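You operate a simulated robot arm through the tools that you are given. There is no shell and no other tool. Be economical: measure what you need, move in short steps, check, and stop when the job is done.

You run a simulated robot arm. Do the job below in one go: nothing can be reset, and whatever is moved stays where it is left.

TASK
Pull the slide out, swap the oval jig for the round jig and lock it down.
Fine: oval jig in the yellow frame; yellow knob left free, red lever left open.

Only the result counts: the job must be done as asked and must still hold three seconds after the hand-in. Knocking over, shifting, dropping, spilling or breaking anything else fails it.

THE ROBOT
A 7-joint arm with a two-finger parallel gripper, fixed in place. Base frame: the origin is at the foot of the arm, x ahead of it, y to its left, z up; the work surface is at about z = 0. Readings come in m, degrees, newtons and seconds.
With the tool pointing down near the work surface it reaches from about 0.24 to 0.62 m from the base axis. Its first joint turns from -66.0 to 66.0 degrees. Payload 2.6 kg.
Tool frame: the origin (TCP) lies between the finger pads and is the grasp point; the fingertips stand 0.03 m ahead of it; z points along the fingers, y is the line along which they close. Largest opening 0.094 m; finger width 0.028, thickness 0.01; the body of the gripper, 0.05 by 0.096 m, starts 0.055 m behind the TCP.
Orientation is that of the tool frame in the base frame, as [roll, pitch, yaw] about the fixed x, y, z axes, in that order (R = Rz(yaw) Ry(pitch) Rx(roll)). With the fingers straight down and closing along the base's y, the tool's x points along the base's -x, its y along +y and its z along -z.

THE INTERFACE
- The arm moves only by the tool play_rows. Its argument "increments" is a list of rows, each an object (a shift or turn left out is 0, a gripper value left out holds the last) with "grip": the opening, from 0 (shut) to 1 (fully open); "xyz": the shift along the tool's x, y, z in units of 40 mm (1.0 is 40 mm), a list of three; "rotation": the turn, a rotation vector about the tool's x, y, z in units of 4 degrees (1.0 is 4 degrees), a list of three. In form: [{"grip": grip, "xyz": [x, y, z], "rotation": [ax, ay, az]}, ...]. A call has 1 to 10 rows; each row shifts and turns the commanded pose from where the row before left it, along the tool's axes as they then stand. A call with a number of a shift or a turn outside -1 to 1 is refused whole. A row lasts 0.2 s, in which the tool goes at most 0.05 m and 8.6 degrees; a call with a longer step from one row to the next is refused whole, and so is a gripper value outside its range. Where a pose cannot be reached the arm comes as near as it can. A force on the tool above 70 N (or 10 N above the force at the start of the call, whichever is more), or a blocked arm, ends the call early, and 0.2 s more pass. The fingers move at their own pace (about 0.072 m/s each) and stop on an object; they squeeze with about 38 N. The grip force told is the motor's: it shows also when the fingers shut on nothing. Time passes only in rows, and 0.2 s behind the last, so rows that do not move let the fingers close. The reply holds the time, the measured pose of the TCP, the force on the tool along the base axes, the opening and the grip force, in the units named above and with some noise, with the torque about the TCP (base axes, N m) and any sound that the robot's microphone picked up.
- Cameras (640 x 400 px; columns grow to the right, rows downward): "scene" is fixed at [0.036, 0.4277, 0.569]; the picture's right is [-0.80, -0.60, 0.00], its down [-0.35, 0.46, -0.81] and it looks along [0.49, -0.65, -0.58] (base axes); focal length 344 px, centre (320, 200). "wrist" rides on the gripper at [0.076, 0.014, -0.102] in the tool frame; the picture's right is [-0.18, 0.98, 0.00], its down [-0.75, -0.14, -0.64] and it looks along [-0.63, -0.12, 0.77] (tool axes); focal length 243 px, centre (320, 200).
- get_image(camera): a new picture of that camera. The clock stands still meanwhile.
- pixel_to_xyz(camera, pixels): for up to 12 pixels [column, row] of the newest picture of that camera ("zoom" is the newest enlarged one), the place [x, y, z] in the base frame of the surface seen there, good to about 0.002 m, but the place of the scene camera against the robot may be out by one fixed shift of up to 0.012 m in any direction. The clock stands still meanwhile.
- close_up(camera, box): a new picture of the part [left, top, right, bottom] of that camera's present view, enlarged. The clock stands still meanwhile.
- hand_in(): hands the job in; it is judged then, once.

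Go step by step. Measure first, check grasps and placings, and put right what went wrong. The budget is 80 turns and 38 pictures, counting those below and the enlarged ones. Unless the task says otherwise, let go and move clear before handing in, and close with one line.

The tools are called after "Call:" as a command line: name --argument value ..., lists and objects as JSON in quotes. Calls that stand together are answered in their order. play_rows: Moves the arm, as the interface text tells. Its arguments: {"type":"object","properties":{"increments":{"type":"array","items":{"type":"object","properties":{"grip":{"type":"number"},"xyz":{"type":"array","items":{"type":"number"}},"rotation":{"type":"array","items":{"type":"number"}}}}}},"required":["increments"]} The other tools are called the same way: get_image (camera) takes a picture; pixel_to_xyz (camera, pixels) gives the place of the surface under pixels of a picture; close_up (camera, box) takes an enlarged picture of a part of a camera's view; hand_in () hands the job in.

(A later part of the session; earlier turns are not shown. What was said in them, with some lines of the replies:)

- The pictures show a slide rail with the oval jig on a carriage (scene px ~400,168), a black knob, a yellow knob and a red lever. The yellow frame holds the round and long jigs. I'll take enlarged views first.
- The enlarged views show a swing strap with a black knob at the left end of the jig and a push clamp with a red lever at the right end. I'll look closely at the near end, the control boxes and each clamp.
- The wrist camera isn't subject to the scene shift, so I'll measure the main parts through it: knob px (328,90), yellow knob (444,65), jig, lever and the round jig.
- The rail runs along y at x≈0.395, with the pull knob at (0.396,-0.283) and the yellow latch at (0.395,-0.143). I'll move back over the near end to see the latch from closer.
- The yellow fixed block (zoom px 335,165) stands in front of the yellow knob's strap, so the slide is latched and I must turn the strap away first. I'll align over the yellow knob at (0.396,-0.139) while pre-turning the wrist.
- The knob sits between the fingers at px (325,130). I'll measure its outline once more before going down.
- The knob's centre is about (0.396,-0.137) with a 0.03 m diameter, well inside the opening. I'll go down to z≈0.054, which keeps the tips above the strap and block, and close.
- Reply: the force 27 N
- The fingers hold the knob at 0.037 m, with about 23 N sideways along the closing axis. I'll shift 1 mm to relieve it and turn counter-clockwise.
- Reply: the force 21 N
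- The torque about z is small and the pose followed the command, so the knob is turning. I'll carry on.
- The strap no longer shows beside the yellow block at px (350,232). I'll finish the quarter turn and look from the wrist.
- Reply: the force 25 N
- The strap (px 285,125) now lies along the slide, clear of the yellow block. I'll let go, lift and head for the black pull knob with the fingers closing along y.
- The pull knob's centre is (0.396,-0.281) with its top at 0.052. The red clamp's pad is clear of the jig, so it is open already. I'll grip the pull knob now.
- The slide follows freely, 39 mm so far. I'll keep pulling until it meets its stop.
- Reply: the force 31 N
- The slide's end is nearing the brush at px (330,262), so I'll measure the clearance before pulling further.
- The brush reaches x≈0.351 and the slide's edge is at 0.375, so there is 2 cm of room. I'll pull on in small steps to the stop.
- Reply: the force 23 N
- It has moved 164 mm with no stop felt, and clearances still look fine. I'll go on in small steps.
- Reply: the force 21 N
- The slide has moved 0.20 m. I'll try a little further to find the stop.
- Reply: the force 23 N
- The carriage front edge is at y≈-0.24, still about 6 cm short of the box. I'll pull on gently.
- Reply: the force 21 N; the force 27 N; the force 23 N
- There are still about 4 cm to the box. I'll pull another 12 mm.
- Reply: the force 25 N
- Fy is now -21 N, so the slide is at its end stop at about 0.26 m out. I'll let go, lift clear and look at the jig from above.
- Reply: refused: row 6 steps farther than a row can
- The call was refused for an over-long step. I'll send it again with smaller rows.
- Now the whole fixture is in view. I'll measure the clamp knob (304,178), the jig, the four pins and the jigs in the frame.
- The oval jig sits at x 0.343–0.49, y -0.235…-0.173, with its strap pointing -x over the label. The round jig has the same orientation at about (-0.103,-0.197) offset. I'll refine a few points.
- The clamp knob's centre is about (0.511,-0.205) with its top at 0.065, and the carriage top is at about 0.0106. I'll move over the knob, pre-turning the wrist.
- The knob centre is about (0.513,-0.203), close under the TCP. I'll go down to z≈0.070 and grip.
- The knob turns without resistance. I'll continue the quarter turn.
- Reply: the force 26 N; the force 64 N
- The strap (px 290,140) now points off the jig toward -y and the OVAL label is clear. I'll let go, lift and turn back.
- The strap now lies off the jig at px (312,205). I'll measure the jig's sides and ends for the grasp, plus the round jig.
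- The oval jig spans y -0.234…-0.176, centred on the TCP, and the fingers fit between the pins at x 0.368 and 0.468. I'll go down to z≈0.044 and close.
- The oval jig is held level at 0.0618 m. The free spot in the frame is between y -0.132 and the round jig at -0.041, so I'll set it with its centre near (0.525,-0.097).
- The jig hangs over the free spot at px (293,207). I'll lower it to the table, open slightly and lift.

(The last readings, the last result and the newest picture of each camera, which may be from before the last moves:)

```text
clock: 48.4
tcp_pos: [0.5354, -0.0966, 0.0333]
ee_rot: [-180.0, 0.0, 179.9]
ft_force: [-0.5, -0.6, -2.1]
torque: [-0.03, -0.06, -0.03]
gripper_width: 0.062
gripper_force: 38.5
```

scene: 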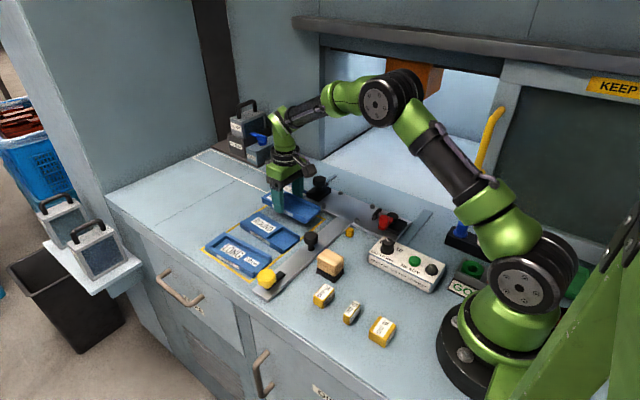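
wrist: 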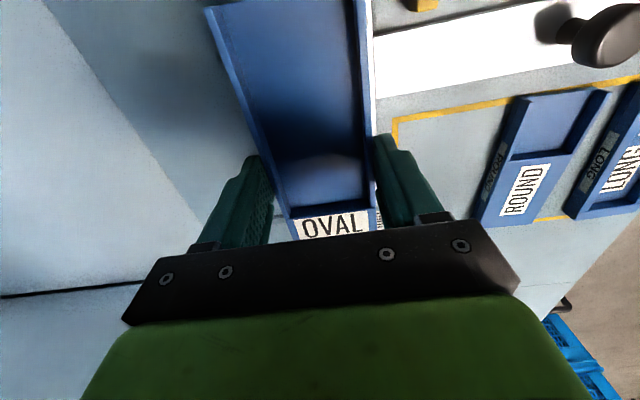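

Call:
play_rows --increments '[{"grip": 0, "xyz": [0, 0, 0.03]}, {"grip": 0.78}, {}, {"xyz": [0, 0, -0.5]}, {"xyz": [0, 0, -1]}, {"xyz": [0, 0, -1]}, {"xyz": [0, 0.7, 0]}, {"xyz": [0, 0.7, 0]}, {"xyz": [0, 0.8, 0]}, {}]'

Call:
get_image --camera "wrist"

```text
clock: 50.6
tcp_pos: [0.5354, -0.0077, 0.132]
ee_rot: [180.0, 0.2, -180.0]
ft_force: [0.3, -0.1, 0.7]
torque: [0.03, -0.01, 0.01]
gripper_width: 0.0733
gripper_force: 0.1
```

```text
7 pictures are left
```

wrist: 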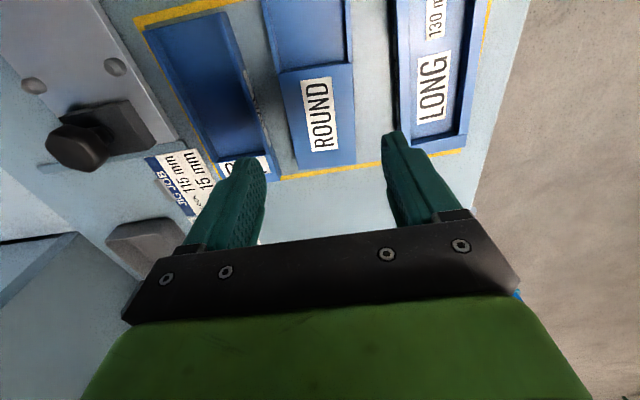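

The oval jig now sits inside the frame at px (205,90). I'll measure the round jig's sides and the gaps on either side of it.

Call:
pixel_to_xyz --camera "wrist" --pixels '[[280, 80], [353, 80], [287, 140], [355, 140], [355, 163], [300, 168], [260, 110], [395, 110], [145, 30], [398, 70], [269, 15], [350, 10]]'

```text
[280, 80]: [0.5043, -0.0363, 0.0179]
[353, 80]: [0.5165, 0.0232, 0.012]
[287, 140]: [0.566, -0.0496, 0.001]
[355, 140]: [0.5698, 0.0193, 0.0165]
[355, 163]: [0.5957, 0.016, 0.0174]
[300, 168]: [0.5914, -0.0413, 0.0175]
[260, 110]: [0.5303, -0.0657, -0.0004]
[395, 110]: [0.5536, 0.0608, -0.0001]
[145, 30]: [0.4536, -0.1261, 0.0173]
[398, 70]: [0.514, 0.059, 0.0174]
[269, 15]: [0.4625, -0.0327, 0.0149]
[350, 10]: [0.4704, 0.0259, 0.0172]
```

The round jig is turned about -4° (its left edge goes from y -0.033 to -0.041 as x grows) and is centred near (0.5195,-0.008). I'll turn the tool 4° to match, go down and grip it.

Call:
play_rows --increments '[{"grip": 0.78, "xyz": [0.18, -0.02, 0]}, {"rotation": [0, 0, 1]}, {"xyz": [0, 0, 0.8]}, {"xyz": [0, 0, 0.8]}, {"xyz": [0, 0, 0.5]}, {"xyz": [0, 0, 0.33]}, {}, {"grip": 0}, {}, {}]'

Call:
play_rows --increments '[{"grip": 0, "xyz": [0, 0, -0.3]}, {"xyz": [0, 0, -0.7]}, {"xyz": [0, 0, -0.9]}, {"xyz": [0, 0, -0.9]}, {"rotation": [0, 0, -1]}, {}]'

Call:
get_image --camera "wrist"

```text
clock: 52.8
tcp_pos: [0.5285, -0.009, 0.0363]
ee_rot: [-179.9, 0.0, 176.0]
ft_force: [1.0, 0.6, 0.1]
torque: [0.06, -0.13, 0.08]
gripper_width: 0.0616
gripper_force: 38.4
```

```text
clock: 54.2
tcp_pos: [0.5284, -0.0092, 0.1472]
ee_rot: [-179.9, 0.0, -179.9]
ft_force: [-0.7, -0.2, -3.1]
torque: [0.02, 0.03, -0.02]
gripper_width: 0.0615
gripper_force: 38.1
```

```text
6 pictures are left
```

wrist: 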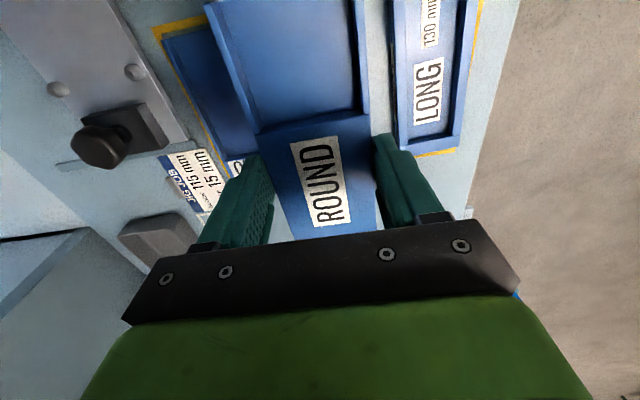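

The round jig is held. I'll measure how it sits in the grip (far end, sides) and check the strap and seat.

Call:
pixel_to_xyz --camera "wrist" --pixels '[[255, 134], [371, 112], [268, 127], [356, 114], [215, 20], [372, 20], [300, 237], [375, 231], [205, 5], [130, 68], [58, 88], [103, 115]]'

Call:
close_up --camera "wrist" --box '[160, 0, 420, 250]'

```text
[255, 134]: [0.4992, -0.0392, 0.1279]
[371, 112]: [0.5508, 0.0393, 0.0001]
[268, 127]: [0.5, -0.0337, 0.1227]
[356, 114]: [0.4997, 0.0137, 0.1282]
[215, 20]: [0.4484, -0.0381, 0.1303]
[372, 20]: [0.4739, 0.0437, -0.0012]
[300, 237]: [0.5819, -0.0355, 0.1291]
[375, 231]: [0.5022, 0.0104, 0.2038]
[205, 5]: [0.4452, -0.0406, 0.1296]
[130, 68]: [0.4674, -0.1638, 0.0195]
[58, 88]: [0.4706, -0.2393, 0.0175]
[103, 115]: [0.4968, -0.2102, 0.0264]
```

```text
1.60 times, centred on (290, 125) of wrist
```

zoom: 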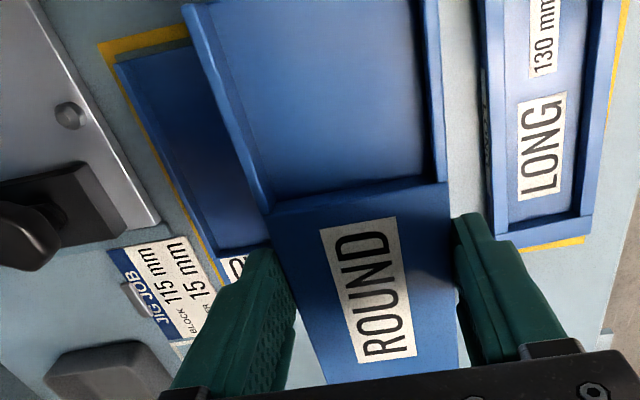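

The jig is square in the grip, with its near end 0.084 behind the TCP, as the oval's was. I'll carry it to above the seat at TCP (0.4265,-0.2035).

Call:
play_rows --increments '[{"grip": 0, "xyz": [0.51, -0.972, 0]}, {"xyz": [0.51, -0.972, 0]}, {"xyz": [0.51, -0.972, 0]}, {"xyz": [0.51, -0.972, 0]}, {"xyz": [0.51, -0.972, 0]}, {"xyz": [0, 0, 0.7]}, {"xyz": [0, 0, 0.6]}, {"xyz": [0, 0, 0.6]}, {}]'

Call:
close_up --camera "wrist" --box '[160, 0, 420, 250]'

```text
clock: 56.2
tcp_pos: [0.426, -0.2037, 0.0709]
ee_rot: [-180.0, 0.0, -180.0]
ft_force: [0.7, 0.2, -1.6]
torque: [0.0, 0.02, 0.01]
gripper_width: 0.0617
gripper_force: 38.1
```

```text
1.60 times, centred on (290, 125) of wrist
```

zoom: 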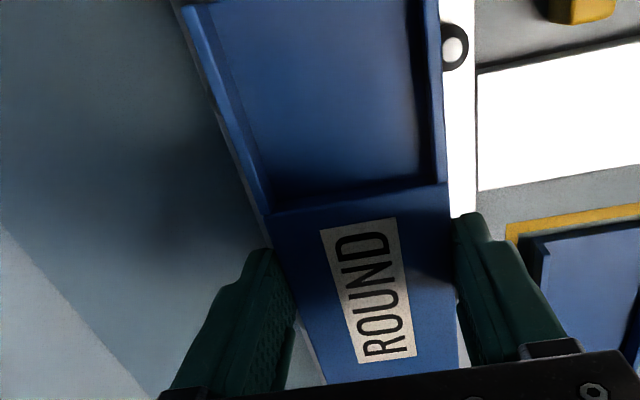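

The jig is over the seat. I'll lower it slowly and watch the force.

Call:
play_rows --increments '[{"grip": 0, "xyz": [0, 0, 0.2]}, {"xyz": [0, 0, 0.15]}, {"xyz": [0, 0, 0.1]}, {"xyz": [0, 0, 0.08]}, {"xyz": [0, 0, 0.08]}, {}]'

```text
clock: 57.6
tcp_pos: [0.4252, -0.2036, 0.0463]
ee_rot: [180.0, 0.0, 180.0]
ft_force: [-0.2, -0.2, -2.8]
torque: [0.0, -0.01, -0.01]
gripper_width: 0.0617
gripper_force: 38.1
```

Call:
play_rows --increments '[{"grip": 0, "xyz": [0, 0, 0.03]}, {"xyz": [0, 0, 0.03]}, {}]'

```text
clock: 58.4
tcp_pos: [0.4263, -0.2036, 0.0463]
ee_rot: [-179.9, 0.2, -180.0]
ft_force: [-12.5, 4.2, 29.5]
torque: [0.24, 0.58, 0.04]
gripper_width: 0.0618
gripper_force: 38.0
```

It is in contact (Fz 29 N) at the expected height. I'll let go, lift and look at how it sits.

Call:
play_rows --increments '[{"grip": 0, "xyz": [0, 0, -0.04]}, {"grip": 0.78}, {}, {"xyz": [0, 0, -0.5]}, {"xyz": [0, 0, -1]}, {"xyz": [0, 0, -1]}, {"xyz": [0, 0, -1]}, {}]'

Call:
get_image --camera "wrist"

```text
clock: 60.2
tcp_pos: [0.425, -0.2041, 0.1858]
ee_rot: [-179.9, 0.0, -179.9]
ft_force: [0.2, -0.2, -0.7]
torque: [0.0, 0.01, -0.02]
gripper_width: 0.0733
gripper_force: 0.1
```

```text
3 pictures are left
```

wrist: 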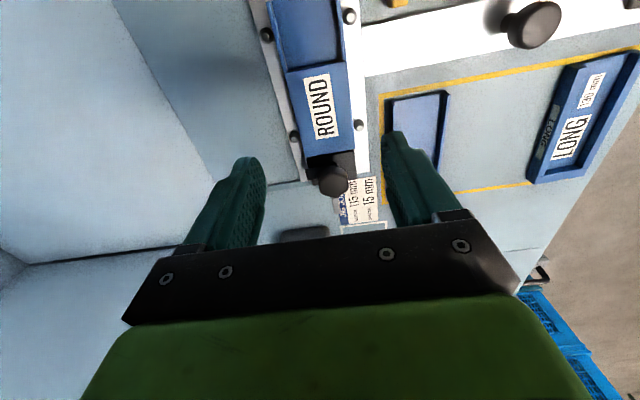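

The round jig lies between the four pins. I'll check by points that it is level and against the end block.

Call:
pixel_to_xyz --camera "wrist" --pixels '[[310, 155], [345, 147], [312, 157], [292, 75], [342, 68], [330, 115], [320, 152], [330, 150], [340, 154], [320, 40], [333, 180], [318, 165]]'

Call:
pixel_to_xyz --camera "wrist" --pixels '[[308, 157], [352, 150], [352, 165], [288, 71], [347, 63], [320, 62], [294, 137], [358, 125], [266, 34], [348, 16], [333, 152], [333, 156]]'

```text
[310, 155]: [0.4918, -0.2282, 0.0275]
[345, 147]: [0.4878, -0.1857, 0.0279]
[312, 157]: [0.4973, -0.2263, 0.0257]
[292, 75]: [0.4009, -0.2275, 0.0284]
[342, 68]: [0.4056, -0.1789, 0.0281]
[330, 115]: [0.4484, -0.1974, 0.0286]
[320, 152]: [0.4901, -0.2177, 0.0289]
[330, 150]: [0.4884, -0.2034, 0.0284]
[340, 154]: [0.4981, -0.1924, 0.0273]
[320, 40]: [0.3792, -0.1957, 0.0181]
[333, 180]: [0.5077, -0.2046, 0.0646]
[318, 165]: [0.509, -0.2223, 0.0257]
```

```text
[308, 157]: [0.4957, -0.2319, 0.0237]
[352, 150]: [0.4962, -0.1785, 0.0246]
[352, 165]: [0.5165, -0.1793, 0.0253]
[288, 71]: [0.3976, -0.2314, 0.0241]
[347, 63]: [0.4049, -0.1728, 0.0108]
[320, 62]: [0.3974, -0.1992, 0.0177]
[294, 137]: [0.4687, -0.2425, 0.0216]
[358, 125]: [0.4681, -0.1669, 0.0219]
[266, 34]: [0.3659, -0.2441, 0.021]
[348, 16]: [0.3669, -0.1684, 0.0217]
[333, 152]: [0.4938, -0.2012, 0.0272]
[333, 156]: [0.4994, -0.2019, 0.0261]
```

The jig is level at z≈0.0285, with its far end at 0.492 against the block. Next I'll go to the clamp knob with the wrist turned to where I left it.

Call:
play_rows --increments '[{"grip": 0.75, "xyz": [-0.72, 0, 0.4]}, {"xyz": [-0.72, 0, 0.4]}, {"xyz": [-0.72, 0, 0.4]}, {"rotation": [0, 0, -1]}, {"rotation": [0, 0, -1]}, {"rotation": [0, 0, -1]}, {"rotation": [0, 0, -1]}, {"rotation": [0, 0, -1]}, {"rotation": [0, 0, -1]}, {"rotation": [0, 0, -1]}]'

Call:
play_rows --increments '[{"grip": 0.75, "rotation": [0, 0, -1]}, {"rotation": [0, 0, -1]}, {"rotation": [0, 0, -1]}, {"rotation": [0, 0, -1]}, {"rotation": [0, 0, -1]}, {}]'

```text
clock: 62.4
tcp_pos: [0.5126, -0.2043, 0.1383]
ee_rot: [-180.0, 0.1, -151.9]
ft_force: [-0.7, -1.1, 0.0]
torque: [0.0, 0.01, 0.0]
gripper_width: 0.0705
gripper_force: 0.1
```

```text
clock: 63.8
tcp_pos: [0.5128, -0.2026, 0.1373]
ee_rot: [-179.9, 0.0, -131.9]
ft_force: [-0.2, 0.5, 0.3]
torque: [-0.02, -0.02, -0.02]
gripper_width: 0.0703
gripper_force: 0.1
```

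Call:
play_rows --increments '[{"grip": 0.75, "xyz": [0, 0, 0.7]}, {"xyz": [0, 0, 0.6]}, {"xyz": [0, 0, 0.38]}, {"grip": 0}, {}, {}, {}]'

Call:
play_rows --increments '[{"grip": 0, "rotation": [0, 0, 1]}, {"rotation": [0, 0, 1]}, {"rotation": [0, 0, 1]}, {"rotation": [0, 0, 1]}, {"rotation": [0, 0, 1]}, {"rotation": [0, 0, 1]}, {"rotation": [0, 0, 1]}, {"rotation": [0, 0, 1]}, {"rotation": [0, 0, 1]}, {"rotation": [0, 0, 1]}]'

Call:
play_rows --increments '[{"grip": 0, "rotation": [0, 0, 1]}, {"rotation": [0, 0, 1]}, {"rotation": [0, 0, 1]}, {"rotation": [0, 0, 1]}, {"rotation": [0, 0, 1]}, {"rotation": [0, 0, 1]}, {"rotation": [0, 0, 1]}, {"rotation": [0, 0, 1]}, {"rotation": [0, 0, 1]}]'

```text
clock: 65.4
tcp_pos: [0.5141, -0.2077, 0.0717]
ee_rot: [-179.2, -0.1, -131.7]
ft_force: [33.9, -25.5, -15.2]
torque: [-0.41, -0.6, -0.13]
gripper_width: 0.0373
gripper_force: 44.7
```

```text
clock: 67.6
tcp_pos: [0.513, -0.2047, 0.0721]
ee_rot: [-179.5, 0.1, -172.0]
ft_force: [8.2, -18.3, 10.8]
torque: [-0.72, -0.05, -0.09]
gripper_width: 0.0373
gripper_force: 44.9
```

```text
clock: 69.6
tcp_pos: [0.5148, -0.2022, 0.0721]
ee_rot: [180.0, 0.2, 152.0]
ft_force: [7.5, -7.3, 15.8]
torque: [-0.34, -0.39, 0.04]
gripper_width: 0.0372
gripper_force: 45.2
```

The turn is at 76° with no end torque yet. I'll turn on and watch for tightening.

Call:
play_rows --increments '[{"grip": 0, "rotation": [0, 0, 1]}, {"rotation": [0, 0, 1]}, {"rotation": [0, 0, 1]}, {"rotation": [0, 0, 0.75]}, {}]'

Call:
close_up --camera "wrist" --box '[200, 40, 420, 220]'

```text
clock: 70.8
tcp_pos: [0.5148, -0.2019, 0.0714]
ee_rot: [179.8, 0.0, 137.1]
ft_force: [13.0, 2.2, 15.6]
torque: [0.62, 0.06, 0.31]
gripper_width: 0.0373
gripper_force: 45.3
```

```text
2.22 times, centred on (310, 130) of wrist
```

zoom: 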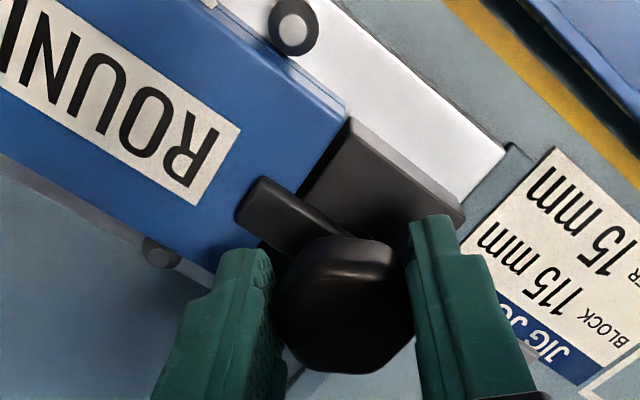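

The strap now lies on the round jig. I'll measure its direction.

Call:
pixel_to_xyz --camera "zoom" --pixels '[[258, 185], [240, 212], [250, 200], [300, 225], [320, 228], [272, 245], [325, 245]]'

```text
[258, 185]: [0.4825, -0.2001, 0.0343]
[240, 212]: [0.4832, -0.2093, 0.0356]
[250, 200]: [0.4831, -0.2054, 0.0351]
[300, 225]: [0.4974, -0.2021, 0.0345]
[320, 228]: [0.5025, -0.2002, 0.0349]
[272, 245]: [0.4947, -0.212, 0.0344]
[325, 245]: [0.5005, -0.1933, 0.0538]
```

The strap points along -x over the jig (tip at (0.483,-0.205), top 0.035), just as it lay on the oval. I'll turn a touch more to feel whether it is at its stop.

Call:
play_rows --increments '[{"grip": 0, "rotation": [0, 0, 0.75]}, {}]'

```text
clock: 71.4
tcp_pos: [0.5123, -0.204, 0.0718]
ee_rot: [179.9, 0.1, 134.2]
ft_force: [10.9, 5.3, 14.6]
torque: [0.49, -0.03, 0.58]
gripper_width: 0.0372
gripper_force: 44.6
```

The torque rises from 0.31 to 0.58, so it is against its closing stop. One more nudge to seat it, then I'll let go and lift clear.

Call:
play_rows --increments '[{"grip": 0, "rotation": [0, 0, 0.5]}, {}, {"grip": 0.8}, {}, {"xyz": [0, 0, -0.8]}, {"xyz": [0, 0, -0.9]}, {"xyz": [0, 0, -0.9]}, {"xyz": [0, 0, -0.9]}]'

Call:
play_rows --increments '[{"grip": 0.8, "xyz": [0.5, 0, 0], "rotation": [0, 0, -1]}, {"rotation": [0, 0, -1], "xyz": [0.5, 0, 0]}, {"rotation": [0, 0, -1], "xyz": [0.5, 0, 0]}, {"rotation": [0, 0, -1]}, {"rotation": [0, 0, -1]}, {"rotation": [0, 0, -1]}, {"rotation": [0, 0, -1]}, {"rotation": [0, 0, -1]}, {"rotation": [0, 0, -1]}, {"rotation": [0, 0, -1]}]'

Call:
get_image --camera "wrist"

```text
clock: 73.2
tcp_pos: [0.5119, -0.2048, 0.2111]
ee_rot: [180.0, 0.0, 132.0]
ft_force: [0.4, -0.2, 0.3]
torque: [-0.04, -0.01, 0.01]
gripper_width: 0.0751
gripper_force: 0.1
```

```text
clock: 75.4
tcp_pos: [0.4695, -0.1632, 0.2109]
ee_rot: [179.9, 0.1, 172.0]
ft_force: [-0.6, -0.3, 0.0]
torque: [-0.02, 0.0, -0.01]
gripper_width: 0.0755
gripper_force: 0.0
```

```text
1 pictures are left
```

wrist: 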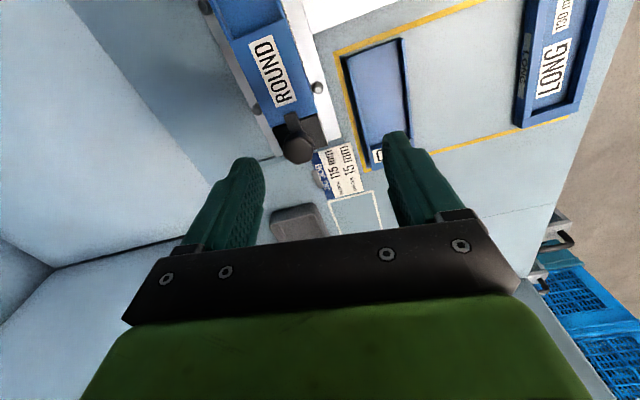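

The strap lies on the round jig (px 292,125) and the oval jig is inside the frame. I'll use the last picture for an overall check.

Call:
pixel_to_xyz --camera "wrist" --pixels '[[345, 60], [400, 42], [376, 160], [292, 120], [298, 150], [317, 88], [338, 55], [362, 165]]'

Call:
close_up --camera "scene" --box '[190, 150, 450, 320]'

```text
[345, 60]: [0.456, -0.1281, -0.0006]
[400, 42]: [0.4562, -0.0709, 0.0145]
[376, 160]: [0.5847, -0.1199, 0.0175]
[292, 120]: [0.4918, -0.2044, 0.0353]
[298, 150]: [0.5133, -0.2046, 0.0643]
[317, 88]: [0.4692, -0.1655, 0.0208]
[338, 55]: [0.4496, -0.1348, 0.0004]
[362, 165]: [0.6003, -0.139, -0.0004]
```

```text
2.35 times, centred on (320, 235) of scene
```

zoom: 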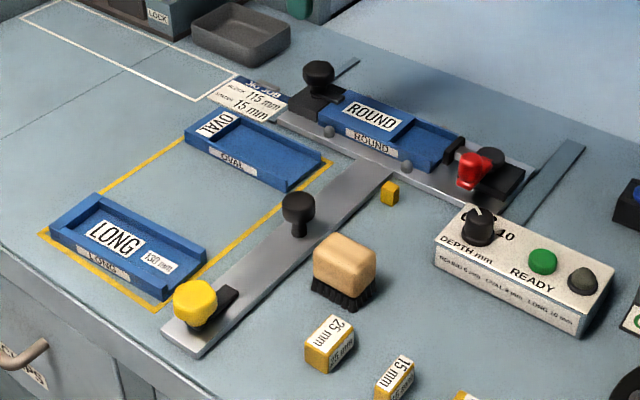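

The picture shows the slide out, the round jig strapped down and the oval jig inside the yellow frame. The brush, blocks and control box look untouched and the arm is clear, so I'm handing in.

Call:
hand_in

```text
The job is handed in.
```

The slide is pulled out to its stop, the round jig sits in the fixture under the black-knob strap turned to its stop, and the oval jig is in the yellow frame; the yellow knob is free and the red lever open, and the job is handed in.
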